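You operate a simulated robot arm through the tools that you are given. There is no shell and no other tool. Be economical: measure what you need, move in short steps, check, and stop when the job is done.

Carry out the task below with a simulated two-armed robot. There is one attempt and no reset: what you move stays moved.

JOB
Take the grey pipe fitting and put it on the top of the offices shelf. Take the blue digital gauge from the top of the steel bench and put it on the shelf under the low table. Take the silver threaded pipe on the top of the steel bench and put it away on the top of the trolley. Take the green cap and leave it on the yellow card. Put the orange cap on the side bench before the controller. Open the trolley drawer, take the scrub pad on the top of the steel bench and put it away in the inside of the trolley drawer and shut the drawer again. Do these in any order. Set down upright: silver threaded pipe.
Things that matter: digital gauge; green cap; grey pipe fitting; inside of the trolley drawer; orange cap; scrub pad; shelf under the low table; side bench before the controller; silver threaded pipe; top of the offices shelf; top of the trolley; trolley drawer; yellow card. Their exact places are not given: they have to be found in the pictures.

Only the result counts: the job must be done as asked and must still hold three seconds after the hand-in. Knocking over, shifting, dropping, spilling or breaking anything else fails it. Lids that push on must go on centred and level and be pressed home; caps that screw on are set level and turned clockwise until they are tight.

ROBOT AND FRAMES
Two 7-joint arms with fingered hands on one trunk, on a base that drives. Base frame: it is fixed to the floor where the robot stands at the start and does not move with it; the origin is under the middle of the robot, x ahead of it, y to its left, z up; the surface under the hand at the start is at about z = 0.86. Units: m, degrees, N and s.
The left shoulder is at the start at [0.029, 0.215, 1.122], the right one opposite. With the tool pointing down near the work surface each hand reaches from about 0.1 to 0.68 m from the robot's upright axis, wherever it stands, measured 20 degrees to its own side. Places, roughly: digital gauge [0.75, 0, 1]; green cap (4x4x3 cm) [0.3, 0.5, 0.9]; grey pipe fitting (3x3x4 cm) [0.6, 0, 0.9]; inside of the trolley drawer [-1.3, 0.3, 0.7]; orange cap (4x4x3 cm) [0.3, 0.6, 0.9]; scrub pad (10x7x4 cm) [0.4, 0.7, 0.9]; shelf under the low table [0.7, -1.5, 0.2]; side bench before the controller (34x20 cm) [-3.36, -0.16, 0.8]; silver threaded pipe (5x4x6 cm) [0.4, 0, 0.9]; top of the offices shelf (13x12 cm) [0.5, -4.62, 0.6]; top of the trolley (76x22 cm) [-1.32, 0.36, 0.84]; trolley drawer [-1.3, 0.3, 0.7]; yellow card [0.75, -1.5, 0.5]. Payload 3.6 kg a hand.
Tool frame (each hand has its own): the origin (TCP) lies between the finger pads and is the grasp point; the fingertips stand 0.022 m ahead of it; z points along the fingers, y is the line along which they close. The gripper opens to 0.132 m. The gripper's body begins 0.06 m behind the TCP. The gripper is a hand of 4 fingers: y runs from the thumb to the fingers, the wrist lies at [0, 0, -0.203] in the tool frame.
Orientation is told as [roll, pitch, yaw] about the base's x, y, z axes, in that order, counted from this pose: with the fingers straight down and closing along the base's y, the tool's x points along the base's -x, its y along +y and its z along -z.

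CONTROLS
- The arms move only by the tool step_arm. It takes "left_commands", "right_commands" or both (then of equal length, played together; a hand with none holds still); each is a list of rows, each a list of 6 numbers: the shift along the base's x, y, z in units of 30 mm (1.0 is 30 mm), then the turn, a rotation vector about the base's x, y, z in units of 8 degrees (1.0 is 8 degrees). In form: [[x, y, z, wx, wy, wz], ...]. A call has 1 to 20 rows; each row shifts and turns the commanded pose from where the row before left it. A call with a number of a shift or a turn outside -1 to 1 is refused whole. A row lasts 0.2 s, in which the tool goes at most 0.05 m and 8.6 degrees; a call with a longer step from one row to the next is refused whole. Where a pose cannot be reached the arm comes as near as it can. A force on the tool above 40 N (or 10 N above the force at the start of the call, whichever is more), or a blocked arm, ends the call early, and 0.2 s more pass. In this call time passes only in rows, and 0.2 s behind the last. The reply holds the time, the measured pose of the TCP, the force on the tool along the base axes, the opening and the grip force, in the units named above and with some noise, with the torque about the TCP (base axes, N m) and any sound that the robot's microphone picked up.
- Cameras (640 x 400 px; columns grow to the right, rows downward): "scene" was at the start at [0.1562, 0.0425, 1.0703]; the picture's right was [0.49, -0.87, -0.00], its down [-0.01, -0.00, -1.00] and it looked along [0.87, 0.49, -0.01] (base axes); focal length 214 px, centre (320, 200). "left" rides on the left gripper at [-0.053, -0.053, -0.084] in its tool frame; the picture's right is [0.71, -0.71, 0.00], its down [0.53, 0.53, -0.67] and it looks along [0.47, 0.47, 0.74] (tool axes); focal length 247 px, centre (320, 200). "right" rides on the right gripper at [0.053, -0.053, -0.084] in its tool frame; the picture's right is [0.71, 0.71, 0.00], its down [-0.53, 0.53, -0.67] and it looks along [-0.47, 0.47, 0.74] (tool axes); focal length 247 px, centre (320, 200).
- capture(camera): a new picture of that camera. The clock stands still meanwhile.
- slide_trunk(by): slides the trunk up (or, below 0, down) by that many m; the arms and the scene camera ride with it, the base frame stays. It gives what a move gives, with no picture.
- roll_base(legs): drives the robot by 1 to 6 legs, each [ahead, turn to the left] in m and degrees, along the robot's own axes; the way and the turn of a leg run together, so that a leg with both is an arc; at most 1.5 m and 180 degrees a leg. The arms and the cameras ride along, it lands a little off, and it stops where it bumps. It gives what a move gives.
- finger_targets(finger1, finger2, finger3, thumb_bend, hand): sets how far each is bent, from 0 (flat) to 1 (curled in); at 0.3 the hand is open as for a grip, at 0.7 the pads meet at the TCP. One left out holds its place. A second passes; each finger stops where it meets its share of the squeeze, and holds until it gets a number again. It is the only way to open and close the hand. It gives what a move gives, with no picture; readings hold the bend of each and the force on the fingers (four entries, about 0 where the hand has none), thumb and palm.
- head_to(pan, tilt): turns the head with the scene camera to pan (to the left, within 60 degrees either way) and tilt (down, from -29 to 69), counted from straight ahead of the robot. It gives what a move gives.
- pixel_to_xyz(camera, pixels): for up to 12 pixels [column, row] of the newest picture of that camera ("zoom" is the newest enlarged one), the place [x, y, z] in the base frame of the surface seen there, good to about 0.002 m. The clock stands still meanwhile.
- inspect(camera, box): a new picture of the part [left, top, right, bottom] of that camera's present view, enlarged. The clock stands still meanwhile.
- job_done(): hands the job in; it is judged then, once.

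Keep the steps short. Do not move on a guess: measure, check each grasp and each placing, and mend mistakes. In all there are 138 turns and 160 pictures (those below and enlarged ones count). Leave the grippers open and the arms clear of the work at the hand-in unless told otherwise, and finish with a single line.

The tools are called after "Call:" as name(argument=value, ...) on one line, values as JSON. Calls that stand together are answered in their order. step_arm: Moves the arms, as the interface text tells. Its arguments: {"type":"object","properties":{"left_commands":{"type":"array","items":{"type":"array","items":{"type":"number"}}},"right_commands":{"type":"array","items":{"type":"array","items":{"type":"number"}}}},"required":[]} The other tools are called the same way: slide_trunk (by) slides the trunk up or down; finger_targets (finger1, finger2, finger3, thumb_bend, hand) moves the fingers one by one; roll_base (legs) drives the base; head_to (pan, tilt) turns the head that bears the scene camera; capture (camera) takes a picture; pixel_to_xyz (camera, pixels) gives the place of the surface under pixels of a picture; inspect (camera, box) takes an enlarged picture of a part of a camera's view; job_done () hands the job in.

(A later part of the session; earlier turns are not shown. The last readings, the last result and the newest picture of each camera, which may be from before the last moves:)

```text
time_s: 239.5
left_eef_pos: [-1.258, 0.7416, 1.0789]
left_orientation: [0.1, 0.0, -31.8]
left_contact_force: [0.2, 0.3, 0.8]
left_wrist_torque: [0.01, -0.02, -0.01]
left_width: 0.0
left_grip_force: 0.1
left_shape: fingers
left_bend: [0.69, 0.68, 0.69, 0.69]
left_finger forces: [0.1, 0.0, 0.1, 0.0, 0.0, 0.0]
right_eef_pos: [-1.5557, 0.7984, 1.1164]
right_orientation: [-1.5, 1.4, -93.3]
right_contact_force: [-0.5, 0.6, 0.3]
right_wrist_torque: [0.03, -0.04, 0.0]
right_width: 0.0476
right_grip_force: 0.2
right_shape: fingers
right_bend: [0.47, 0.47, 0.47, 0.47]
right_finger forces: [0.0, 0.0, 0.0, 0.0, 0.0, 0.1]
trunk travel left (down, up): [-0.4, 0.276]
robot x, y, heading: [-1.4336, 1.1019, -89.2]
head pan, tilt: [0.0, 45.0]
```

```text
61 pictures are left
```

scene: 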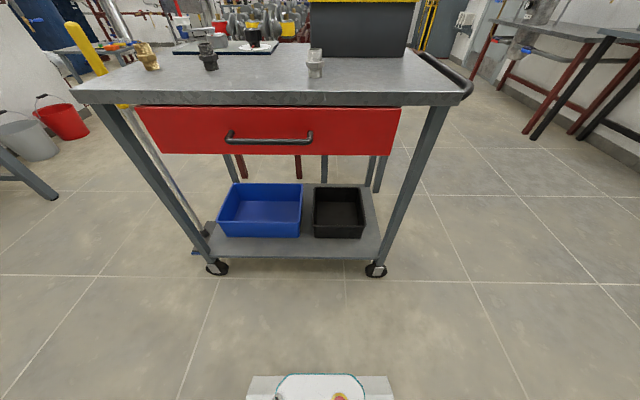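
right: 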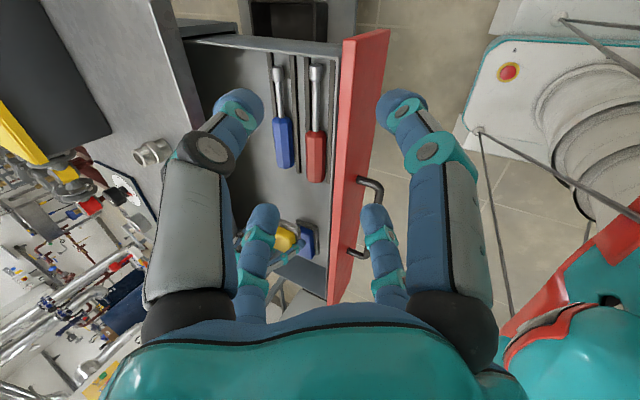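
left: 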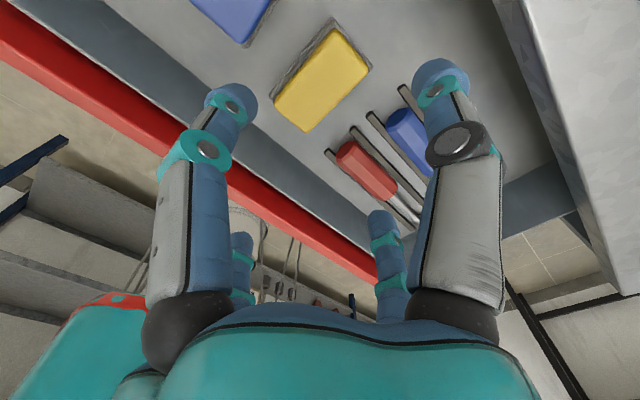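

The trolley is finished. I drive back to the bench.

Call:
roll_base(legs=[[0, 30]])

Call:
roll_base(legs=[[0, 30]])

Call:
roll_base(legs=[[0, 29]])

Call:
roll_base(legs=[[1.0, 0], [0, -30]])

Call:
roll_base(legs=[[0, -30]])

Call:
head_to(pan=20, tilt=30)

Call:
capture(camera="scene")

```text
time_s: 241.4
left_eef_pos: [-1.0999, 0.8769, 1.079]
left_orientation: [0.1, 0.1, -1.8]
left_contact_force: [-0.9, -0.8, 0.9]
left_wrist_torque: [0.02, 0.0, -0.03]
left_width: 0.0001
left_grip_force: 0.1
left_shape: fingers
left_bend: [0.69, 0.68, 0.69, 0.69]
left_finger forces: [0.0, 0.1, 0.0, 0.0, 0.0, 0.0]
right_eef_pos: [-1.3865, 0.7792, 1.1145]
right_orientation: [-1.5, 1.4, -63.1]
right_contact_force: [-0.1, 0.0, 0.7]
right_wrist_torque: [0.04, 0.03, -0.01]
right_width: 0.0475
right_grip_force: 0.0
right_shape: fingers
right_bend: [0.47, 0.47, 0.47, 0.47]
right_finger forces: [0.0, 0.0, 0.0, 0.0, 0.0, 0.0]
trunk travel left (down, up): [-0.4, 0.276]
robot x, y, heading: [-1.4515, 1.0939, -58.8]
head pan, tilt: [0.0, 45.0]
```

```text
time_s: 243.3
left_eef_pos: [-1.0384, 1.086, 1.0802]
left_orientation: [0.0, 0.0, 28.8]
left_contact_force: [0.0, -0.3, -1.1]
left_wrist_torque: [0.01, 0.0, 0.0]
left_width: 0.0
left_grip_force: 0.1
left_shape: fingers
left_bend: [0.69, 0.69, 0.69, 0.69]
left_finger forces: [0.0, 0.0, 0.0, 0.0, 0.0, 0.0]
right_eef_pos: [-1.2357, 0.8561, 1.1165]
right_orientation: [-1.5, 1.4, -32.6]
right_contact_force: [0.6, -0.2, -1.0]
right_wrist_torque: [0.0, -0.02, 0.0]
right_width: 0.0478
right_grip_force: 0.1
right_shape: fingers
right_bend: [0.47, 0.47, 0.47, 0.47]
right_finger forces: [0.0, 0.1, 0.1, 0.0, 0.1, 0.1]
trunk travel left (down, up): [-0.4, 0.276]
robot x, y, heading: [-1.4662, 1.0689, -28.2]
head pan, tilt: [0.0, 45.0]
```

```text
time_s: 245.2
left_eef_pos: [-1.1025, 1.2947, 1.0787]
left_orientation: [0.0, 0.0, 58.7]
left_contact_force: [0.2, 0.3, 0.1]
left_wrist_torque: [0.0, 0.04, -0.01]
left_width: 0.0001
left_grip_force: 0.0
left_shape: fingers
left_bend: [0.69, 0.69, 0.69, 0.69]
left_finger forces: [0.1, 0.0, 0.0, 0.1, 0.0, 0.0]
right_eef_pos: [-1.1589, 0.997, 1.1173]
right_orientation: [-1.5, 1.4, -2.8]
right_contact_force: [1.1, 0.5, 0.3]
right_wrist_torque: [-0.02, 0.02, 0.03]
right_width: 0.0478
right_grip_force: 0.1
right_shape: fingers
right_bend: [0.47, 0.47, 0.47, 0.47]
right_finger forces: [0.1, 0.1, 0.0, 0.1, 0.1, 0.0]
trunk travel left (down, up): [-0.4, 0.276]
robot x, y, heading: [-1.4605, 1.0463, 0.9]
head pan, tilt: [0.0, 45.0]
```

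```text
time_s: 251.8
left_eef_pos: [-0.048, 1.0991, 1.0802]
left_orientation: [-0.1, 0.0, 28.4]
left_contact_force: [-0.1, -0.8, -0.2]
left_wrist_torque: [0.0, -0.01, -0.02]
left_width: 0.0
left_grip_force: 0.1
left_shape: fingers
left_bend: [0.69, 0.69, 0.69, 0.69]
left_finger forces: [0.0, 0.1, 0.0, 0.0, 0.1, 0.1]
right_eef_pos: [-0.2471, 0.8716, 1.1165]
right_orientation: [-1.6, 1.4, -33.1]
right_contact_force: [0.5, -0.6, -0.5]
right_wrist_torque: [0.01, 0.0, -0.03]
right_width: 0.0477
right_grip_force: 0.1
right_shape: fingers
right_bend: [0.47, 0.47, 0.47, 0.47]
right_finger forces: [0.0, 0.0, 0.0, 0.0, 0.0, 0.0]
trunk travel left (down, up): [-0.4, 0.276]
robot x, y, heading: [-0.4724, 1.0912, -29.7]
head pan, tilt: [0.0, 45.0]
```

```text
time_s: 253.7
left_eef_pos: [-0.0985, 0.8854, 1.0806]
left_orientation: [0.0, 0.0, -1.3]
left_contact_force: [-0.1, -0.2, 1.0]
left_wrist_torque: [0.0, -0.03, 0.01]
left_width: 0.0001
left_grip_force: 0.0
left_shape: fingers
left_bend: [0.69, 0.69, 0.69, 0.69]
left_finger forces: [0.0, 0.0, 0.0, 0.0, 0.1, 0.1]
right_eef_pos: [-0.3825, 0.786, 1.1177]
right_orientation: [-1.5, 1.4, -62.7]
right_contact_force: [0.1, 0.1, 0.3]
right_wrist_torque: [-0.02, 0.01, -0.02]
right_width: 0.0478
right_grip_force: 0.1
right_shape: fingers
right_bend: [0.47, 0.47, 0.47, 0.47]
right_finger forces: [0.1, 0.0, 0.0, 0.1, 0.0, 0.0]
trunk travel left (down, up): [-0.4, 0.276]
robot x, y, heading: [-0.449, 1.0962, -59.6]
head pan, tilt: [0.0, 45.0]
```

```text
time_s: 254.6
left_eef_pos: [-0.0973, 0.8865, 1.0825]
left_orientation: [-0.1, 0.0, -1.4]
left_contact_force: [0.1, -0.5, -0.1]
left_wrist_torque: [0.01, 0.02, -0.03]
left_width: 0.0
left_grip_force: 0.0
left_shape: fingers
left_bend: [0.69, 0.69, 0.69, 0.69]
left_finger forces: [0.0, 0.1, 0.1, 0.0, 0.0, 0.0]
right_eef_pos: [-0.3829, 0.7858, 1.1183]
right_orientation: [-1.6, 1.4, -62.7]
right_contact_force: [0.4, 0.1, 0.2]
right_wrist_torque: [0.01, -0.03, -0.01]
right_width: 0.0477
right_grip_force: 0.0
right_shape: fingers
right_bend: [0.47, 0.47, 0.47, 0.47]
right_finger forces: [0.0, 0.0, 0.0, 0.1, 0.0, 0.0]
trunk travel left (down, up): [-0.4, 0.276]
robot x, y, heading: [-0.4508, 1.0944, -59.1]
head pan, tilt: [20.0, 30.0]
```

```text
60 pictures are left
```

scene: 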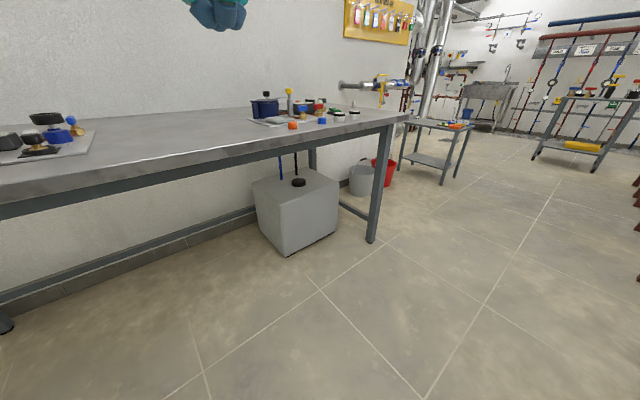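

Call:
roll_base(legs=[[0, -3], [1.02, 0]])

Call:
roll_base(legs=[[0, 31]])

Call:
roll_base(legs=[[0, 31]])

Call:
head_to(pan=5, tilt=42)

Call:
capture(camera="scene")

```text
time_s: 260.3
left_eef_pos: [0.3508, -0.0535, 1.0813]
left_orientation: [0.0, 0.1, -5.9]
left_contact_force: [-0.2, -0.6, 0.1]
left_wrist_torque: [0.02, 0.02, 0.0]
left_width: 0.0
left_grip_force: 0.0
left_shape: fingers
left_bend: [0.69, 0.69, 0.69, 0.69]
left_finger forces: [0.1, 0.1, 0.0, 0.1, 0.1, 0.0]
right_eef_pos: [0.0582, -0.131, 1.1184]
right_orientation: [-1.5, 1.4, -67.2]
right_contact_force: [0.0, -0.3, -0.4]
right_wrist_torque: [0.01, -0.01, -0.02]
right_width: 0.0478
right_grip_force: 0.0
right_shape: fingers
right_bend: [0.47, 0.47, 0.47, 0.47]
right_finger forces: [0.0, 0.0, 0.0, 0.0, 0.1, 0.0]
trunk travel left (down, up): [-0.4, 0.276]
robot x, y, heading: [0.0134, 0.1877, -63.6]
head pan, tilt: [20.0, 30.0]
```

```text
time_s: 262.2
left_eef_pos: [0.4265, 0.1492, 1.0814]
left_orientation: [0.0, 0.0, 24.6]
left_contact_force: [-0.2, -0.2, 0.6]
left_wrist_torque: [0.03, 0.01, 0.01]
left_width: 0.0
left_grip_force: 0.1
left_shape: fingers
left_bend: [0.69, 0.69, 0.69, 0.69]
left_finger forces: [0.1, 0.0, 0.0, 0.0, 0.0, 0.1]
right_eef_pos: [0.2153, -0.0662, 1.1179]
right_orientation: [-1.6, 1.3, -36.8]
right_contact_force: [0.1, 0.3, 0.2]
right_wrist_torque: [0.01, 0.02, 0.01]
right_width: 0.0476
right_grip_force: 0.0
right_shape: fingers
right_bend: [0.47, 0.47, 0.47, 0.47]
right_finger forces: [0.1, 0.1, 0.0, 0.0, 0.0, 0.1]
trunk travel left (down, up): [-0.4, 0.276]
robot x, y, heading: [0.0054, 0.1633, -33.2]
head pan, tilt: [20.0, 30.0]
```

```text
time_s: 264.2
left_eef_pos: [0.374, 0.3736, 1.0816]
left_orientation: [0.1, 0.1, 56.2]
left_contact_force: [-0.3, 0.2, 0.1]
left_wrist_torque: [0.0, 0.04, 0.02]
left_width: 0.0
left_grip_force: 0.1
left_shape: fingers
left_bend: [0.69, 0.69, 0.69, 0.69]
left_finger forces: [0.0, 0.1, 0.1, 0.0, 0.0, 0.0]
right_eef_pos: [0.3053, 0.0779, 1.1203]
right_orientation: [-1.5, 1.4, -5.3]
right_contact_force: [0.8, -0.6, -0.5]
right_wrist_torque: [0.0, -0.01, 0.02]
right_width: 0.0478
right_grip_force: 0.2
right_shape: fingers
right_bend: [0.47, 0.47, 0.47, 0.47]
right_finger forces: [0.1, 0.0, 0.0, 0.1, 0.0, 0.0]
trunk travel left (down, up): [-0.4, 0.276]
robot x, y, heading: [0.0052, 0.1371, -2.0]
head pan, tilt: [20.0, 30.0]
```

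```text
time_s: 264.9
left_eef_pos: [0.373, 0.3718, 1.0835]
left_orientation: [0.0, 0.0, 56.0]
left_contact_force: [-0.2, 0.1, 0.0]
left_wrist_torque: [-0.04, 0.0, 0.02]
left_width: 0.0
left_grip_force: 0.1
left_shape: fingers
left_bend: [0.69, 0.69, 0.69, 0.69]
left_finger forces: [0.1, 0.1, 0.0, 0.0, 0.0, 0.0]
right_eef_pos: [0.3034, 0.0766, 1.1199]
right_orientation: [-1.3, 1.3, -5.3]
right_contact_force: [0.3, -0.3, 0.2]
right_wrist_torque: [0.03, 0.03, 0.01]
right_width: 0.0478
right_grip_force: 0.0
right_shape: fingers
right_bend: [0.47, 0.47, 0.47, 0.47]
right_finger forces: [0.1, 0.0, 0.0, 0.0, 0.0, 0.1]
trunk travel left (down, up): [-0.4, 0.276]
robot x, y, heading: [0.0017, 0.1354, -2.3]
head pan, tilt: [5.0, 42.0]
```

```text
59 pictures are left
```

scene: 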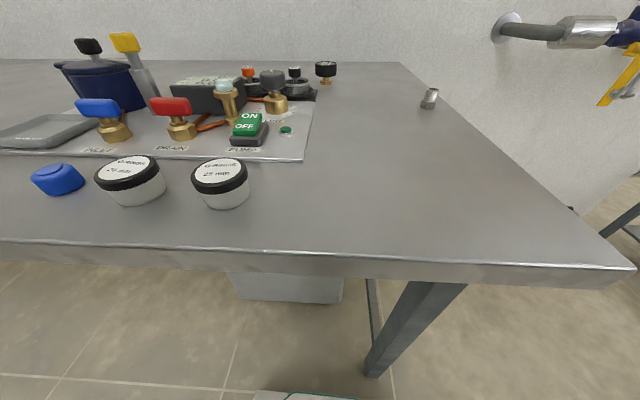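

Call:
pixel_to_xyz(camera="scene", pixels=[[375, 365], [400, 320], [300, 262], [430, 91], [432, 100], [290, 396]])

Call:
inspect(camera="scene", box=[390, 70, 470, 130])

```text
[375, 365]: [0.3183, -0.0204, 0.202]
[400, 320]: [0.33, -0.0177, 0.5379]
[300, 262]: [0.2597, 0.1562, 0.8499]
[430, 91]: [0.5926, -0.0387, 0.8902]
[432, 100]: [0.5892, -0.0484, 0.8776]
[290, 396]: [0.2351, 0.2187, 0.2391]
```

```text
6.67 times, centred on (430, 100) of scene
```

zoom: 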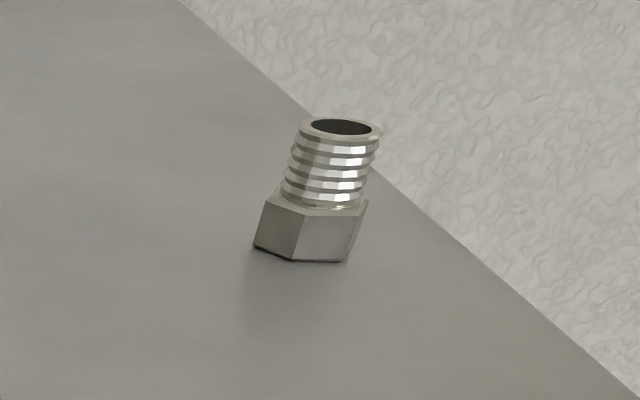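

Base clearance to the bench leg is about 6 cm. I inch ahead 3.5 cm, open both hands, and hover over the orange cap and the fitting.

Call:
roll_base(legs=[[0.035, 2]])

Call:
finger_targets(hand="left", finger1=0.3, finger2=0.3, finger3=0.3, thumb_bend=0.3)

Call:
finger_targets(hand="right", finger1=0.35, finger2=0.35, finger3=0.35, thumb_bend=0.35)

Call:
step_arm(left_commands=[[-0.26, 0.603, -0.277, 0, 0, 0], [-0.26, 0.603, -0.277, 0, 0, 0], [-0.26, 0.603, -0.277, 0, 0, 0], [-0.26, 0.603, -0.277, 0, 0, 0], [-0.26, 0.603, -0.277, 0, 0, 0], [-0.26, 0.603, -0.277, 0, 0, 0], [-0.26, 0.603, -0.277, 0, 0, 0], [-0.26, 0.603, -0.277, 0, 0, 0], [-0.26, 0.603, -0.277, 0, 0, 0], [-0.26, 0.603, -0.277, 0, 0, 0]], right_commands=[[0.82, -0.4, -0.333, 0.017, -0.016, 0], [0.82, -0.4, -0.333, 0.017, -0.016, 0], [0.82, -0.4, -0.333, 0.017, -0.016, 0], [0.82, -0.4, -0.333, 0.017, -0.016, 0], [0.82, -0.4, -0.333, 0.017, -0.016, 0], [0.82, -0.4, -0.333, 0.017, -0.016, 0], [0.82, -0.4, -0.333, 0.017, -0.016, 0], [0.82, -0.4, -0.333, 0.017, -0.016, 0], [0.82, -0.4, -0.333, 0.017, -0.016, 0], [0.82, -0.4, -0.333, 0.017, -0.016, 0]])

Call:
capture(camera="left")

Call:
capture(camera="right")

```text
time_s: 265.8
left_eef_pos: [0.402, 0.3852, 1.0825]
left_orientation: [0.2, 0.1, 58.0]
left_contact_force: [-0.4, 0.7, -1.1]
left_wrist_torque: [0.0, 0.03, 0.03]
left_width: 0.0001
left_grip_force: 0.0
left_shape: fingers
left_bend: [0.69, 0.69, 0.69, 0.69]
left_finger forces: [0.1, 0.0, 0.0, 0.0, 0.0, 0.0]
right_eef_pos: [0.3418, 0.0878, 1.1177]
right_orientation: [-1.7, 1.4, -3.4]
right_contact_force: [1.0, 0.0, -0.5]
right_wrist_torque: [-0.01, 0.01, -0.01]
right_width: 0.0481
right_grip_force: 0.0
right_shape: fingers
right_bend: [0.47, 0.47, 0.47, 0.47]
right_finger forces: [0.0, 0.1, 0.0, 0.1, 0.0, 0.0]
trunk travel left (down, up): [-0.4, 0.276]
robot x, y, heading: [0.0366, 0.1347, 0.2]
head pan, tilt: [5.0, 42.0]
```

```text
time_s: 266.8
left_eef_pos: [0.3988, 0.3847, 1.0834]
left_orientation: [-0.1, 0.0, 58.1]
left_contact_force: [-0.5, 0.0, 0.3]
left_wrist_torque: [0.0, -0.01, -0.02]
left_width: 0.0877
left_grip_force: 0.1
left_shape: fingers
left_bend: [0.3, 0.3, 0.3, 0.3]
left_finger forces: [0.1, 0.1, 0.0, 0.0, 0.0, 0.0]
right_eef_pos: [0.3401, 0.0886, 1.1196]
right_orientation: [-1.4, 1.3, -3.4]
right_contact_force: [-0.1, 0.2, 0.4]
right_wrist_torque: [0.03, 0.01, -0.01]
right_width: 0.0477
right_grip_force: 0.0
right_shape: fingers
right_bend: [0.47, 0.47, 0.47, 0.47]
right_finger forces: [0.1, 0.0, 0.0, 0.1, 0.0, 0.1]
trunk travel left (down, up): [-0.4, 0.276]
robot x, y, heading: [0.039, 0.1348, 0.3]
head pan, tilt: [5.0, 42.0]
```

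```text
time_s: 267.8
left_eef_pos: [0.3992, 0.3856, 1.0835]
left_orientation: [0.0, 0.0, 58.1]
left_contact_force: [-0.2, 0.3, 0.5]
left_wrist_torque: [0.0, -0.04, 0.01]
left_width: 0.0877
left_grip_force: 0.1
left_shape: fingers
left_bend: [0.3, 0.3, 0.3, 0.3]
left_finger forces: [0.0, 0.0, 0.0, 0.0, 0.0, 0.0]
right_eef_pos: [0.3393, 0.0884, 1.1198]
right_orientation: [-1.5, 1.4, -3.4]
right_contact_force: [-0.8, 0.4, 0.8]
right_wrist_torque: [-0.02, -0.01, -0.01]
right_width: 0.0759
right_grip_force: 0.1
right_shape: fingers
right_bend: [0.35, 0.35, 0.35, 0.35]
right_finger forces: [0.0, 0.0, 0.0, 0.0, 0.0, 0.1]
trunk travel left (down, up): [-0.4, 0.276]
robot x, y, heading: [0.0392, 0.1333, 0.3]
head pan, tilt: [5.0, 42.0]
```

```text
time_s: 270.0
left_eef_pos: [0.3218, 0.5667, 1.0027]
left_orientation: [-0.1, 0.1, 58.0]
left_contact_force: [0.1, 0.3, 0.1]
left_wrist_torque: [0.02, 0.01, 0.0]
left_width: 0.0874
left_grip_force: 0.0
left_shape: fingers
left_bend: [0.3, 0.3, 0.3, 0.3]
left_finger forces: [0.1, 0.1, 0.0, 0.0, 0.0, 0.0]
right_eef_pos: [0.5843, -0.0323, 1.0194]
right_orientation: [-0.1, 0.2, -3.4]
right_contact_force: [-0.3, -0.1, 0.8]
right_wrist_torque: [0.0, -0.03, 0.01]
right_width: 0.0761
right_grip_force: 0.1
right_shape: fingers
right_bend: [0.35, 0.35, 0.35, 0.35]
right_finger forces: [0.0, 0.0, 0.0, 0.1, 0.0, 0.0]
trunk travel left (down, up): [-0.4, 0.276]
robot x, y, heading: [0.04, 0.136, -0.0]
head pan, tilt: [5.0, 42.0]
```

```text
57 pictures are left
```

left: 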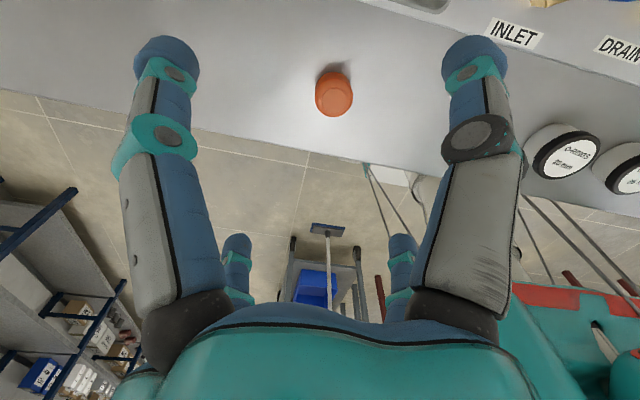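

```text
56 pictures are left
```

right: 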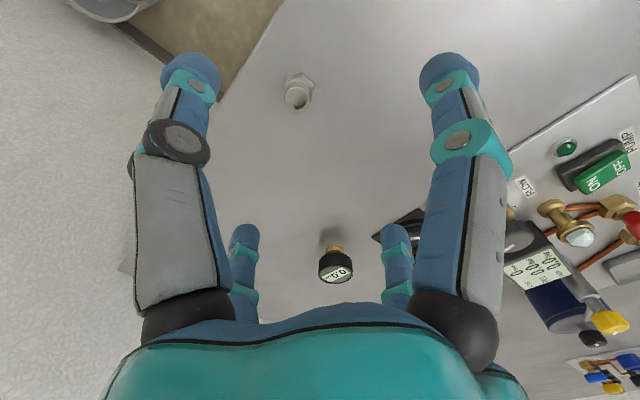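

Call:
pixel_to_xyz(camera="left", pixels=[[337, 97], [322, 98], [352, 97], [337, 112], [337, 83]])

Call:
pixel_to_xyz(camera="right", pixels=[[297, 97], [288, 95], [307, 97], [297, 107], [297, 85], [299, 74]])

```text
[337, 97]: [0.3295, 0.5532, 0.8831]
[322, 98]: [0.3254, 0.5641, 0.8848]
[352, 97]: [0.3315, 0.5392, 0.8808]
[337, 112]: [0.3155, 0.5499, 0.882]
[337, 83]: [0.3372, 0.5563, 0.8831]
```

```text
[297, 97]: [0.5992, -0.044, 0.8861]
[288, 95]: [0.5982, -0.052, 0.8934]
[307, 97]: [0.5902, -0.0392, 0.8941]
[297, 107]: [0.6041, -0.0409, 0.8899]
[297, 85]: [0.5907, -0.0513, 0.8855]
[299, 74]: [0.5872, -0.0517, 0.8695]
```

Descending on both.

Call:
step_arm(left_commands=[[0.04, -0.08, -0.64, 0, 0, 0], [0.04, -0.08, -0.64, 0, 0, 0], [0.04, -0.08, -0.64, 0, 0, 0], [0.04, -0.08, -0.64, 0, 0, 0], [0.04, -0.08, -0.64, 0, 0, 0], [0.04, -0.08, -0.63, 0, 0, 0]], right_commands=[[0.06, -0.08, -0.73, 0, 0, 0], [0.06, -0.08, -0.73, 0, 0, 0], [0.06, -0.08, -0.73, 0, 0, 0], [0.06, -0.08, -0.73, 0, 0, 0], [0.06, -0.07, -0.73, 0, 0, 0], [0.06, -0.07, -0.74, 0, 0, 0]])

Call:
capture(camera="left")

Call:
capture(camera="right")

```text
time_s: 271.4
left_eef_pos: [0.3337, 0.5541, 0.895]
left_orientation: [-1.0, -0.9, 57.9]
left_contact_force: [-1.5, 1.8, 14.2]
left_wrist_torque: [-0.6, -0.89, 0.11]
left_width: 0.0913
left_grip_force: 5.7
left_shape: fingers
left_bend: [0.3, 0.3, 0.3, 0.26]
left_finger forces: [0.0, 0.1, 0.0, 0.1, 12.1, 0.0]
right_eef_pos: [0.5949, -0.0469, 0.8903]
right_orientation: [0.0, 0.0, -3.4]
right_contact_force: [0.1, 0.3, 0.0]
right_wrist_torque: [-0.04, 0.02, -0.01]
right_width: 0.0761
right_grip_force: 0.2
right_shape: fingers
right_bend: [0.35, 0.35, 0.35, 0.35]
right_finger forces: [0.0, 0.1, 0.0, 0.1, 0.1, 0.0]
trunk travel left (down, up): [-0.4, 0.276]
robot x, y, heading: [0.036, 0.1334, 0.2]
head pan, tilt: [5.0, 42.0]
stopped in row 6 (left hand): the force on the tool passed its limit at 45 N (the readings are from after the stop); the commanded pose is now the measured one
```

```text
55 pictures are left
```

left: 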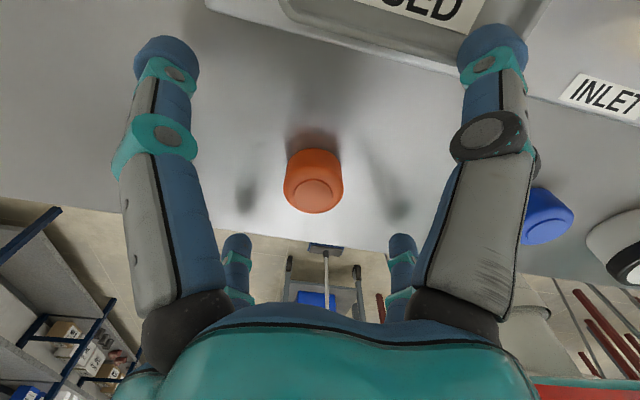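

```text
54 pictures are left
```

right: 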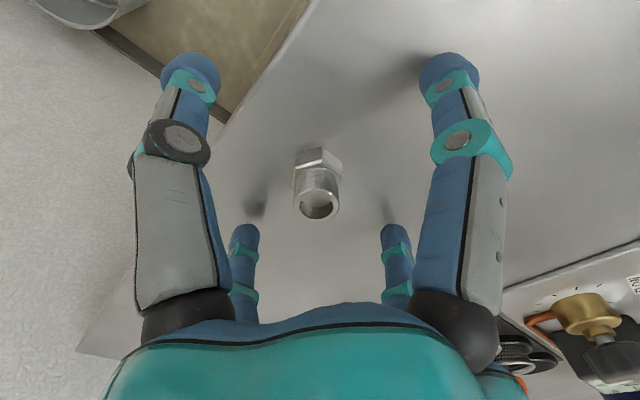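

The left thumb pressed on the grey tray's rim. I lift the left hand, narrow the fingers to 0.45, and check the tray.

Call:
step_arm(left_commands=[[-0.1, -0.05, 0.8, 0.12, 0.1, 0], [-0.05, 0, 0.5, 0, 0, 0]])

Call:
finger_targets(hand="left", finger1=0.46, finger2=0.46, finger3=0.46, thumb_bend=0.46)

Call:
head_to(pan=35, tilt=30)

Call:
capture(camera="scene")

Call:
capture(camera="left")

```text
time_s: 272.0
left_eef_pos: [0.3283, 0.5528, 0.9309]
left_orientation: [0.6, -1.0, 58.0]
left_contact_force: [0.5, 0.0, 0.1]
left_wrist_torque: [0.0, 0.0, 0.01]
left_width: 0.0879
left_grip_force: 0.1
left_shape: fingers
left_bend: [0.3, 0.3, 0.3, 0.3]
left_finger forces: [0.0, 0.1, 0.2, 0.0, 0.0, 0.0]
right_eef_pos: [0.5966, -0.0458, 0.8898]
right_orientation: [0.0, 0.1, -3.4]
right_contact_force: [-0.5, 0.0, -0.3]
right_wrist_torque: [-0.01, 0.04, 0.01]
right_width: 0.076
right_grip_force: 0.0
right_shape: fingers
right_bend: [0.35, 0.35, 0.35, 0.35]
right_finger forces: [0.1, 0.1, 0.1, 0.0, 0.0, 0.1]
trunk travel left (down, up): [-0.4, 0.276]
robot x, y, heading: [0.0356, 0.1347, 0.3]
head pan, tilt: [5.0, 42.0]
```

```text
time_s: 273.0
left_eef_pos: [0.33, 0.5536, 0.9302]
left_orientation: [0.5, -0.8, 58.0]
left_contact_force: [0.4, 0.0, -0.8]
left_wrist_torque: [-0.01, 0.02, 0.03]
left_width: 0.0506
left_grip_force: 0.1
left_shape: fingers
left_bend: [0.46, 0.46, 0.46, 0.46]
left_finger forces: [0.0, 0.0, 0.1, 0.0, 0.0, 0.1]
right_eef_pos: [0.5955, -0.0458, 0.8902]
right_orientation: [0.0, 0.0, -3.4]
right_contact_force: [-0.4, -0.4, -0.6]
right_wrist_torque: [0.04, 0.01, 0.0]
right_width: 0.0763
right_grip_force: 0.1
right_shape: fingers
right_bend: [0.35, 0.35, 0.35, 0.35]
right_finger forces: [0.0, 0.1, 0.0, 0.0, 0.0, 0.1]
trunk travel left (down, up): [-0.4, 0.276]
robot x, y, heading: [0.0368, 0.1361, 0.2]
head pan, tilt: [5.0, 42.0]
```

```text
time_s: 274.0
left_eef_pos: [0.3289, 0.5528, 0.9292]
left_orientation: [0.6, -0.9, 58.0]
left_contact_force: [-0.3, 0.5, 0.1]
left_wrist_torque: [0.04, 0.0, 0.0]
left_width: 0.0506
left_grip_force: 0.0
left_shape: fingers
left_bend: [0.46, 0.46, 0.46, 0.46]
left_finger forces: [0.0, 0.0, 0.1, 0.1, 0.0, 0.0]
right_eef_pos: [0.5955, -0.0452, 0.8893]
right_orientation: [0.1, 0.0, -3.4]
right_contact_force: [-1.1, -0.1, -0.5]
right_wrist_torque: [-0.03, 0.0, -0.06]
right_width: 0.0762
right_grip_force: 0.1
right_shape: fingers
right_bend: [0.35, 0.35, 0.35, 0.35]
right_finger forces: [0.0, 0.0, 0.0, 0.1, 0.0, 0.0]
trunk travel left (down, up): [-0.4, 0.276]
robot x, y, heading: [0.0351, 0.1327, -0.1]
head pan, tilt: [35.0, 30.0]
```

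```text
53 pictures are left
```

scene: 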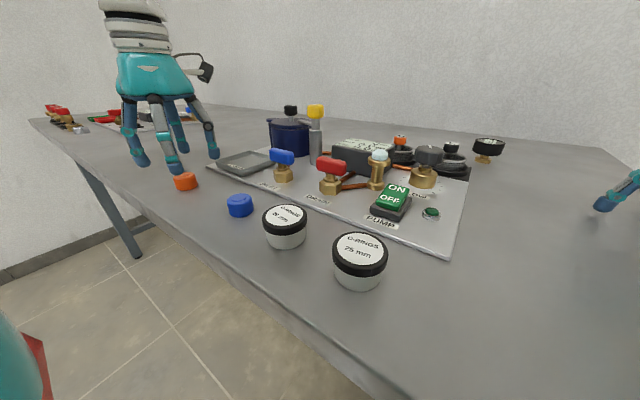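

```text
52 pictures are left
```

left: 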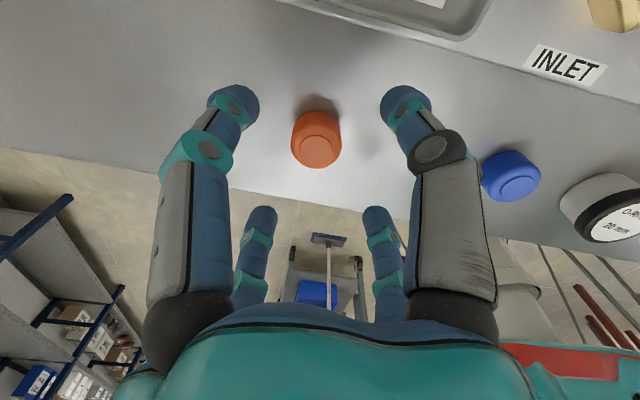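

Everything is in place. Lowering the left hand with the narrower fingers, then closing both.

Call:
step_arm(left_commands=[[0, 0, -0.6, 0, 0, 0], [0, 0, -0.5, 0, 0, 0], [0, 0, -0.25, 0, 0, 0]])

Call:
finger_targets(hand="left", finger1=0.7, finger2=0.7, finger3=0.7, thumb_bend=0.7)

Call:
finger_targets(hand="right", finger1=0.7, finger2=0.7, finger3=0.7, thumb_bend=0.7)

Call:
step_arm(left_commands=[[0, 0, 0.5, 0, 0, 0], [0, 0, 0.9, 0, 0, 0], [0, 0, 0.9, 0, 0, 0], [0, 0, 0.9, 0, 0, 0], [0, 0, 0.9, 0, 0, 0], [0, 0, 0.9, 0, 0, 0]], right_commands=[[0, 0, 0.5, 0, 0, 0], [-0.1, 0, 0.9, 0, 0, 0], [-0.3, 0, 0.9, 0, 0, 0], [-0.5, 0, 0.9, 0, 0, 0], [-0.6, 0, 0.9, 0, 0, 0], [-0.8, 0, 0.9, 0, 0, 0]])

Call:
capture(camera="left")

Call:
capture(camera="right")

```text
time_s: 274.8
left_eef_pos: [0.3277, 0.5529, 0.8897]
left_orientation: [0.6, -1.1, 58.0]
left_contact_force: [-0.2, 0.1, 0.3]
left_wrist_torque: [-0.02, -0.01, 0.04]
left_width: 0.0506
left_grip_force: 0.1
left_shape: fingers
left_bend: [0.46, 0.46, 0.46, 0.46]
left_finger forces: [0.1, 0.0, 0.0, 0.0, 0.0, 0.0]
right_eef_pos: [0.5956, -0.0455, 0.8883]
right_orientation: [-0.1, 0.2, -3.4]
right_contact_force: [0.4, 0.1, 0.1]
right_wrist_torque: [0.01, 0.04, -0.02]
right_width: 0.0763
right_grip_force: 0.0
right_shape: fingers
right_bend: [0.35, 0.35, 0.35, 0.35]
right_finger forces: [0.0, 0.0, 0.0, 0.0, 0.0, 0.0]
trunk travel left (down, up): [-0.4, 0.276]
robot x, y, heading: [0.0386, 0.1351, 0.0]
head pan, tilt: [35.0, 30.0]
```

```text
time_s: 275.8
left_eef_pos: [0.327, 0.5527, 0.8893]
left_orientation: [0.7, -1.0, 58.0]
left_contact_force: [-0.1, 0.8, 0.0]
left_wrist_torque: [-0.01, -0.02, 0.01]
left_width: 0.0127
left_grip_force: 13.2
left_shape: fingers
left_bend: [0.62, 0.61, 0.62, 0.63]
left_finger forces: [6.2, 6.4, 5.7, 0.1, 8.3, 0.1]
right_eef_pos: [0.596, -0.0454, 0.8895]
right_orientation: [0.0, 0.0, -3.5]
right_contact_force: [0.2, 0.0, 0.7]
right_wrist_torque: [0.01, -0.02, -0.03]
right_width: 0.076
right_grip_force: 0.0
right_shape: fingers
right_bend: [0.35, 0.35, 0.35, 0.35]
right_finger forces: [0.1, 0.0, 0.0, 0.0, 0.0, 0.0]
trunk travel left (down, up): [-0.4, 0.276]
robot x, y, heading: [0.0366, 0.1332, 0.3]
head pan, tilt: [35.0, 30.0]
```

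```text
time_s: 276.8
left_eef_pos: [0.328, 0.5527, 0.8893]
left_orientation: [0.7, -0.9, 57.9]
left_contact_force: [0.3, 0.4, 0.5]
left_wrist_torque: [0.03, 0.01, 0.01]
left_width: 0.0124
left_grip_force: 13.4
left_shape: fingers
left_bend: [0.62, 0.61, 0.62, 0.63]
left_finger forces: [6.0, 6.4, 5.8, 0.0, 8.2, 0.1]
right_eef_pos: [0.5967, -0.0465, 0.8898]
right_orientation: [0.1, 0.1, -3.5]
right_contact_force: [-0.6, -0.4, -0.1]
right_wrist_torque: [0.03, -0.02, -0.01]
right_width: 0.0091
right_grip_force: 10.6
right_shape: fingers
right_bend: [0.63, 0.63, 0.63, 0.65]
right_finger forces: [5.4, 5.4, 4.7, 0.0, 6.1, 0.0]
trunk travel left (down, up): [-0.4, 0.276]
robot x, y, heading: [0.0379, 0.138, 0.1]
head pan, tilt: [35.0, 30.0]
```

```text
time_s: 278.2
left_eef_pos: [0.3273, 0.5531, 1.041]
left_orientation: [0.5, -1.0, 58.0]
left_contact_force: [0.3, 0.1, -0.8]
left_wrist_torque: [-0.02, -0.05, 0.02]
left_width: 0.0128
left_grip_force: 13.4
left_shape: fingers
left_bend: [0.62, 0.61, 0.62, 0.63]
left_finger forces: [6.1, 6.5, 5.7, 0.1, 8.1, 0.1]
right_eef_pos: [0.5249, -0.0458, 1.0408]
right_orientation: [-0.1, 0.0, -3.4]
right_contact_force: [-0.1, -0.1, 0.2]
right_wrist_torque: [-0.02, -0.01, -0.03]
right_width: 0.009
right_grip_force: 11.0
right_shape: fingers
right_bend: [0.63, 0.63, 0.63, 0.65]
right_finger forces: [5.2, 5.5, 4.7, 0.0, 5.9, 0.0]
trunk travel left (down, up): [-0.4, 0.276]
robot x, y, heading: [0.0433, 0.1333, 0.1]
head pan, tilt: [35.0, 30.0]
```

```text
51 pictures are left
```

left: 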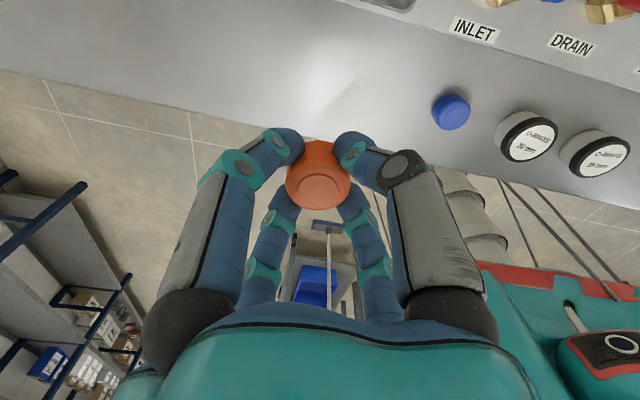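

```text
50 pictures are left
```

right: 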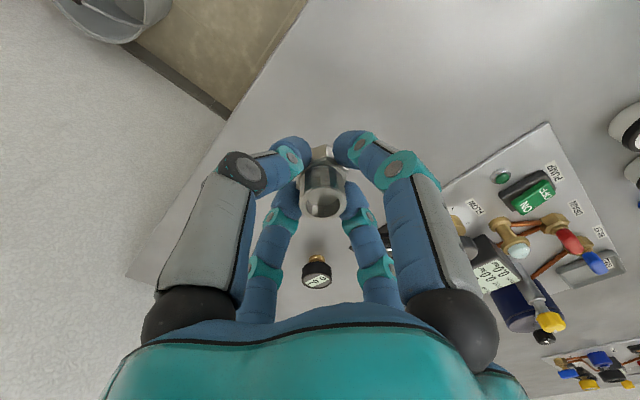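

Both held. I tuck the arms and drive the known route north of the trolley toward the side bench.

Call:
step_arm(left_commands=[[0, -0.5, 0.7, 0, 0, 0], [0, -0.8, 0.7, 0, 0, 0], [0, -0.8, 0.7, 0, 0, 0], [0, -0.8, 0.7, 0, 0, 0], [0, -0.8, 0.6, 0, 0, 0]], right_commands=[[-0.8, 0, 0.7, 0, 0, 0], [-0.9, 0.1, 0.7, 0, 0, 0], [-0.9, 0.2, 0.7, 0, 0, 0], [-0.9, 0.2, 0.7, 0, 0, 0], [-0.9, 0.2, 0.6, 0, 0, 0]])

Call:
roll_base(legs=[[-0.32, 0], [0, 30]])

Call:
roll_base(legs=[[0, 30]])

Call:
roll_base(legs=[[0, 33], [0.95, 0]])

Call:
roll_base(legs=[[0, 30]])

Call:
roll_base(legs=[[0, 30]])

Call:
roll_base(legs=[[0, 27]])

Call:
head_to(pan=10, tilt=15)

Call:
capture(camera="scene")

```text
time_s: 279.4
left_eef_pos: [0.3263, 0.4443, 1.1435]
left_orientation: [0.6, -0.9, 57.9]
left_contact_force: [-0.8, -0.1, 0.2]
left_wrist_torque: [0.0, -0.01, -0.03]
left_width: 0.0123
left_grip_force: 13.4
left_shape: fingers
left_bend: [0.62, 0.61, 0.62, 0.64]
left_finger forces: [6.0, 6.5, 5.7, 0.0, 7.9, 0.0]
right_eef_pos: [0.3959, -0.0227, 1.1427]
right_orientation: [0.1, 0.2, -3.4]
right_contact_force: [0.3, -0.1, 0.5]
right_wrist_torque: [0.0, -0.03, -0.01]
right_width: 0.0086
right_grip_force: 10.4
right_shape: fingers
right_bend: [0.63, 0.63, 0.63, 0.65]
right_finger forces: [5.2, 5.6, 4.8, 0.1, 5.8, 0.0]
trunk travel left (down, up): [-0.4, 0.276]
robot x, y, heading: [0.0351, 0.1355, 0.1]
head pan, tilt: [35.0, 30.0]
```

```text
time_s: 283.1
left_eef_pos: [-0.1942, 0.544, 1.1429]
left_orientation: [0.6, -0.9, 87.8]
left_contact_force: [0.2, 1.0, 0.1]
left_wrist_torque: [-0.02, -0.01, 0.01]
left_width: 0.0123
left_grip_force: 12.8
left_shape: fingers
left_bend: [0.62, 0.61, 0.62, 0.64]
left_finger forces: [6.0, 6.6, 5.6, 0.0, 7.9, 0.0]
right_eef_pos: [0.0986, 0.1749, 1.142]
right_orientation: [-0.1, 0.2, 26.3]
right_contact_force: [-0.6, 1.0, -1.1]
right_wrist_torque: [0.02, 0.03, -0.01]
right_width: 0.0085
right_grip_force: 10.6
right_shape: fingers
right_bend: [0.63, 0.63, 0.63, 0.65]
right_finger forces: [5.2, 5.7, 4.8, 0.0, 5.8, 0.0]
trunk travel left (down, up): [-0.4, 0.276]
robot x, y, heading: [-0.2823, 0.1164, 30.1]
head pan, tilt: [35.0, 30.0]
```

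```text
time_s: 284.9
left_eef_pos: [-0.4172, 0.535, 1.143]
left_orientation: [0.6, -1.0, 117.3]
left_contact_force: [0.5, -0.6, -0.3]
left_wrist_torque: [-0.03, 0.01, -0.02]
left_width: 0.012
left_grip_force: 13.3
left_shape: fingers
left_bend: [0.62, 0.61, 0.62, 0.64]
left_finger forces: [6.1, 6.7, 5.6, 0.0, 7.9, 0.0]
right_eef_pos: [0.0209, 0.3572, 1.1425]
right_orientation: [0.0, 0.1, 56.2]
right_contact_force: [0.9, 0.4, -0.4]
right_wrist_torque: [-0.01, 0.0, -0.02]
right_width: 0.0086
right_grip_force: 10.5
right_shape: fingers
right_bend: [0.63, 0.63, 0.63, 0.65]
right_finger forces: [5.2, 5.6, 4.8, 0.0, 5.8, 0.1]
trunk travel left (down, up): [-0.4, 0.276]
robot x, y, heading: [-0.2618, 0.1087, 59.8]
head pan, tilt: [35.0, 30.0]
```

```text
time_s: 291.7
left_eef_pos: [-0.7022, 1.3343, 1.1433]
left_orientation: [0.6, -1.0, 151.8]
left_contact_force: [0.1, -0.4, -1.4]
left_wrist_torque: [0.0, 0.01, 0.0]
left_width: 0.0121
left_grip_force: 12.5
left_shape: fingers
left_bend: [0.62, 0.61, 0.62, 0.64]
left_finger forces: [6.0, 6.9, 5.6, 0.0, 7.8, 0.0]
right_eef_pos: [-0.2402, 1.4363, 1.142]
right_orientation: [0.0, 0.2, 90.5]
right_contact_force: [-0.7, 0.1, -0.8]
right_wrist_torque: [0.02, -0.01, 0.03]
right_width: 0.0085
right_grip_force: 11.4
right_shape: fingers
right_bend: [0.63, 0.63, 0.63, 0.65]
right_finger forces: [5.1, 6.0, 4.9, 0.0, 5.8, 0.0]
trunk travel left (down, up): [-0.4, 0.276]
robot x, y, heading: [-0.3329, 1.0689, 94.4]
head pan, tilt: [35.0, 30.0]
```

```text
time_s: 293.6
left_eef_pos: [-0.7855, 1.1085, 1.1436]
left_orientation: [0.6, -0.9, -177.5]
left_contact_force: [0.1, -0.4, 0.3]
left_wrist_torque: [0.03, -0.01, -0.05]
left_width: 0.0121
left_grip_force: 13.3
left_shape: fingers
left_bend: [0.62, 0.61, 0.62, 0.64]
left_finger forces: [6.1, 6.8, 5.5, 0.1, 7.8, 0.0]
right_eef_pos: [-0.4389, 1.43, 1.143]
right_orientation: [-0.1, 0.1, 121.1]
right_contact_force: [0.8, 0.1, -0.9]
right_wrist_torque: [0.01, 0.01, -0.01]
right_width: 0.0086
right_grip_force: 10.2
right_shape: fingers
right_bend: [0.63, 0.63, 0.63, 0.65]
right_finger forces: [5.0, 5.9, 4.9, 0.0, 5.8, 0.1]
trunk travel left (down, up): [-0.4, 0.276]
robot x, y, heading: [-0.3157, 1.0806, 125.2]
head pan, tilt: [35.0, 30.0]
```

```text
time_s: 295.5
left_eef_pos: [-0.7374, 0.8659, 1.1449]
left_orientation: [0.6, -0.9, -147.0]
left_contact_force: [0.1, -0.9, -0.3]
left_wrist_torque: [0.02, -0.01, 0.01]
left_width: 0.0121
left_grip_force: 13.0
left_shape: fingers
left_bend: [0.62, 0.61, 0.63, 0.64]
left_finger forces: [6.1, 6.7, 5.4, 0.0, 7.8, 0.0]
right_eef_pos: [-0.6037, 1.3201, 1.144]
right_orientation: [-0.1, 0.1, 151.8]
right_contact_force: [0.0, 0.2, -1.0]
right_wrist_torque: [-0.02, 0.02, 0.02]
right_width: 0.0082
right_grip_force: 10.4
right_shape: fingers
right_bend: [0.63, 0.63, 0.63, 0.66]
right_finger forces: [4.9, 5.9, 5.0, 0.1, 5.7, 0.0]
trunk travel left (down, up): [-0.4, 0.276]
robot x, y, heading: [-0.3104, 1.0997, 155.8]
head pan, tilt: [35.0, 30.0]
```

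```text
time_s: 297.3
left_eef_pos: [-0.5821, 0.6964, 1.1445]
left_orientation: [0.6, -0.8, -119.7]
left_contact_force: [-1.0, 0.7, -0.2]
left_wrist_torque: [-0.03, 0.03, 0.02]
left_width: 0.012
left_grip_force: 13.0
left_shape: fingers
left_bend: [0.62, 0.61, 0.63, 0.64]
left_finger forces: [5.9, 6.9, 5.3, 0.0, 7.9, 0.0]
right_eef_pos: [-0.6716, 1.1595, 1.1445]
right_orientation: [0.0, 0.2, 179.1]
right_contact_force: [0.7, -0.5, -0.1]
right_wrist_torque: [0.03, 0.01, -0.01]
right_width: 0.0085
right_grip_force: 10.7
right_shape: fingers
right_bend: [0.63, 0.63, 0.63, 0.66]
right_finger forces: [4.7, 5.9, 4.9, 0.0, 5.8, 0.0]
trunk travel left (down, up): [-0.4, 0.276]
robot x, y, heading: [-0.314, 1.1202, -177.5]
head pan, tilt: [35.0, 30.0]
```

```text
time_s: 298.2
left_eef_pos: [-0.5814, 0.6962, 1.1455]
left_orientation: [0.6, -0.9, -119.8]
left_contact_force: [0.4, -0.4, -0.2]
left_wrist_torque: [0.0, 0.01, 0.01]
left_width: 0.0118
left_grip_force: 13.7
left_shape: fingers
left_bend: [0.62, 0.61, 0.63, 0.64]
left_finger forces: [6.1, 6.8, 5.5, 0.1, 8.1, 0.0]
right_eef_pos: [-0.6704, 1.1606, 1.1443]
right_orientation: [-0.1, 0.1, 179.0]
right_contact_force: [1.1, 0.7, -0.2]
right_wrist_torque: [0.0, 0.0, 0.02]
right_width: 0.0082
right_grip_force: 10.6
right_shape: fingers
right_bend: [0.63, 0.63, 0.63, 0.66]
right_finger forces: [5.0, 5.9, 5.0, 0.0, 5.7, 0.0]
trunk travel left (down, up): [-0.4, 0.276]
robot x, y, heading: [-0.3095, 1.1226, -177.3]
head pan, tilt: [10.0, 15.0]
```

```text
49 pictures are left
```

scene: 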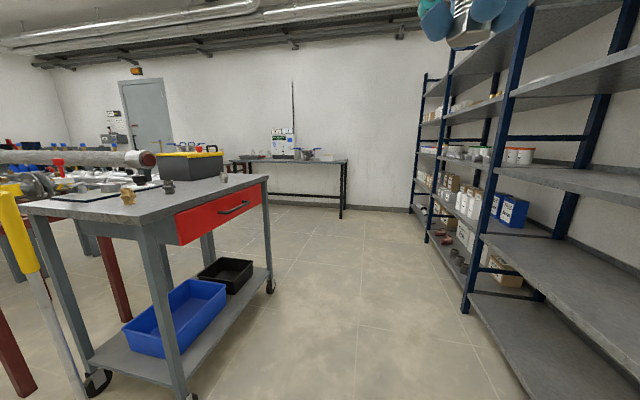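

Clear aisle ahead. I continue west past the trolley, then southwest.

Call:
roll_base(legs=[[1.5, 0], [0.35, 0], [0, 30]])

Call:
roll_base(legs=[[0, 30]])

Call:
head_to(pan=-30, tilt=20)

Call:
capture(camera="scene")

```text
time_s: 308.9
left_eef_pos: [-2.1681, 0.5696, 1.1466]
left_orientation: [0.3, -0.8, -92.6]
left_contact_force: [0.1, -0.5, -0.2]
left_wrist_torque: [-0.01, 0.01, 0.02]
left_width: 0.0114
left_grip_force: 13.3
left_shape: fingers
left_bend: [0.62, 0.61, 0.63, 0.64]
left_finger forces: [6.0, 6.9, 5.5, 0.0, 7.9, 0.0]
right_eef_pos: [-2.4563, 0.9438, 1.1449]
right_orientation: [-0.2, 0.1, -153.8]
right_contact_force: [0.6, -0.9, 0.1]
right_wrist_torque: [0.03, -0.01, 0.01]
right_width: 0.0078
right_grip_force: 10.9
right_shape: fingers
right_bend: [0.63, 0.63, 0.63, 0.66]
right_finger forces: [4.9, 6.1, 4.9, 0.0, 5.8, 0.0]
trunk travel left (down, up): [-0.4, 0.276]
robot x, y, heading: [-2.1302, 1.0925, -150.4]
head pan, tilt: [10.0, 15.0]
stopped in leg 3: the robot was blocked; the commanded pose is now the measured one
```

```text
time_s: 311.1
left_eef_pos: [-1.9035, 0.6199, 1.1464]
left_orientation: [0.5, -1.0, -62.6]
left_contact_force: [0.3, 0.4, -0.8]
left_wrist_torque: [0.0, 0.02, -0.01]
left_width: 0.0114
left_grip_force: 12.7
left_shape: fingers
left_bend: [0.62, 0.61, 0.63, 0.64]
left_finger forces: [6.0, 6.9, 5.6, 0.0, 7.7, 0.0]
right_eef_pos: [-2.3398, 0.7985, 1.1466]
right_orientation: [0.0, 0.0, -124.2]
right_contact_force: [0.4, -0.3, -0.9]
right_wrist_torque: [-0.02, 0.01, -0.01]
right_width: 0.008
right_grip_force: 11.0
right_shape: fingers
right_bend: [0.63, 0.63, 0.63, 0.66]
right_finger forces: [4.8, 6.1, 5.0, 0.0, 5.8, 0.0]
trunk travel left (down, up): [-0.4, 0.276]
robot x, y, heading: [-2.1493, 1.0998, -120.5]
head pan, tilt: [10.0, 15.0]
stopped in leg 1: the robot was blocked; the commanded pose is now the measured one
```

```text
time_s: 312.1
left_eef_pos: [-1.9045, 0.6207, 1.1485]
left_orientation: [0.6, -1.0, -62.6]
left_contact_force: [0.7, 0.2, 0.2]
left_wrist_torque: [0.01, 0.0, -0.01]
left_width: 0.0117
left_grip_force: 12.6
left_shape: fingers
left_bend: [0.62, 0.61, 0.63, 0.64]
left_finger forces: [5.9, 6.8, 5.6, 0.0, 7.7, 0.1]
right_eef_pos: [-2.3425, 0.7978, 1.1453]
right_orientation: [0.0, 0.0, -124.2]
right_contact_force: [-0.1, 0.1, -0.4]
right_wrist_torque: [0.03, 0.01, 0.02]
right_width: 0.0078
right_grip_force: 10.6
right_shape: fingers
right_bend: [0.63, 0.63, 0.63, 0.66]
right_finger forces: [4.8, 6.1, 5.0, 0.1, 5.9, 0.0]
trunk travel left (down, up): [-0.4, 0.276]
robot x, y, heading: [-2.145, 1.0984, -120.3]
head pan, tilt: [-30.0, 20.0]
```

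```text
48 pictures are left
```

scene: 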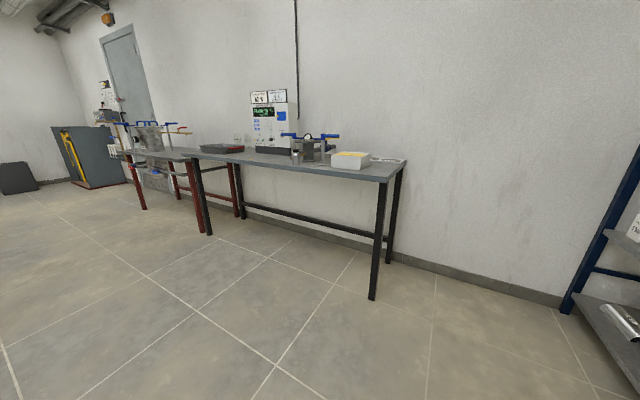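

Call:
pixel_to_xyz(camera="scene", pixels=[[272, 150], [300, 165], [260, 160], [384, 180], [200, 153], [315, 152], [350, 160], [220, 148], [240, 155]])

Call:
inspect(camera="scene", box=[180, 80, 410, 200])

```text
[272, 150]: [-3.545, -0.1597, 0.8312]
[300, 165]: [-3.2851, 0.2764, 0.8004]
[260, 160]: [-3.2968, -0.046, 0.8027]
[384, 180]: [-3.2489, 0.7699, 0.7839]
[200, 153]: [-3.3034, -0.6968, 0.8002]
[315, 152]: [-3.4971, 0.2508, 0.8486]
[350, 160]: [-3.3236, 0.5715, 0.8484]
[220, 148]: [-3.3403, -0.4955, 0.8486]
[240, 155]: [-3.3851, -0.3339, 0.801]
```

```text
2.78 times, centred on (295, 140) of scene
```

zoom: 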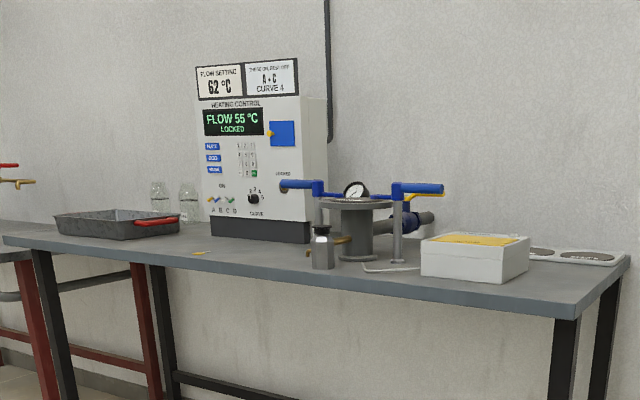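

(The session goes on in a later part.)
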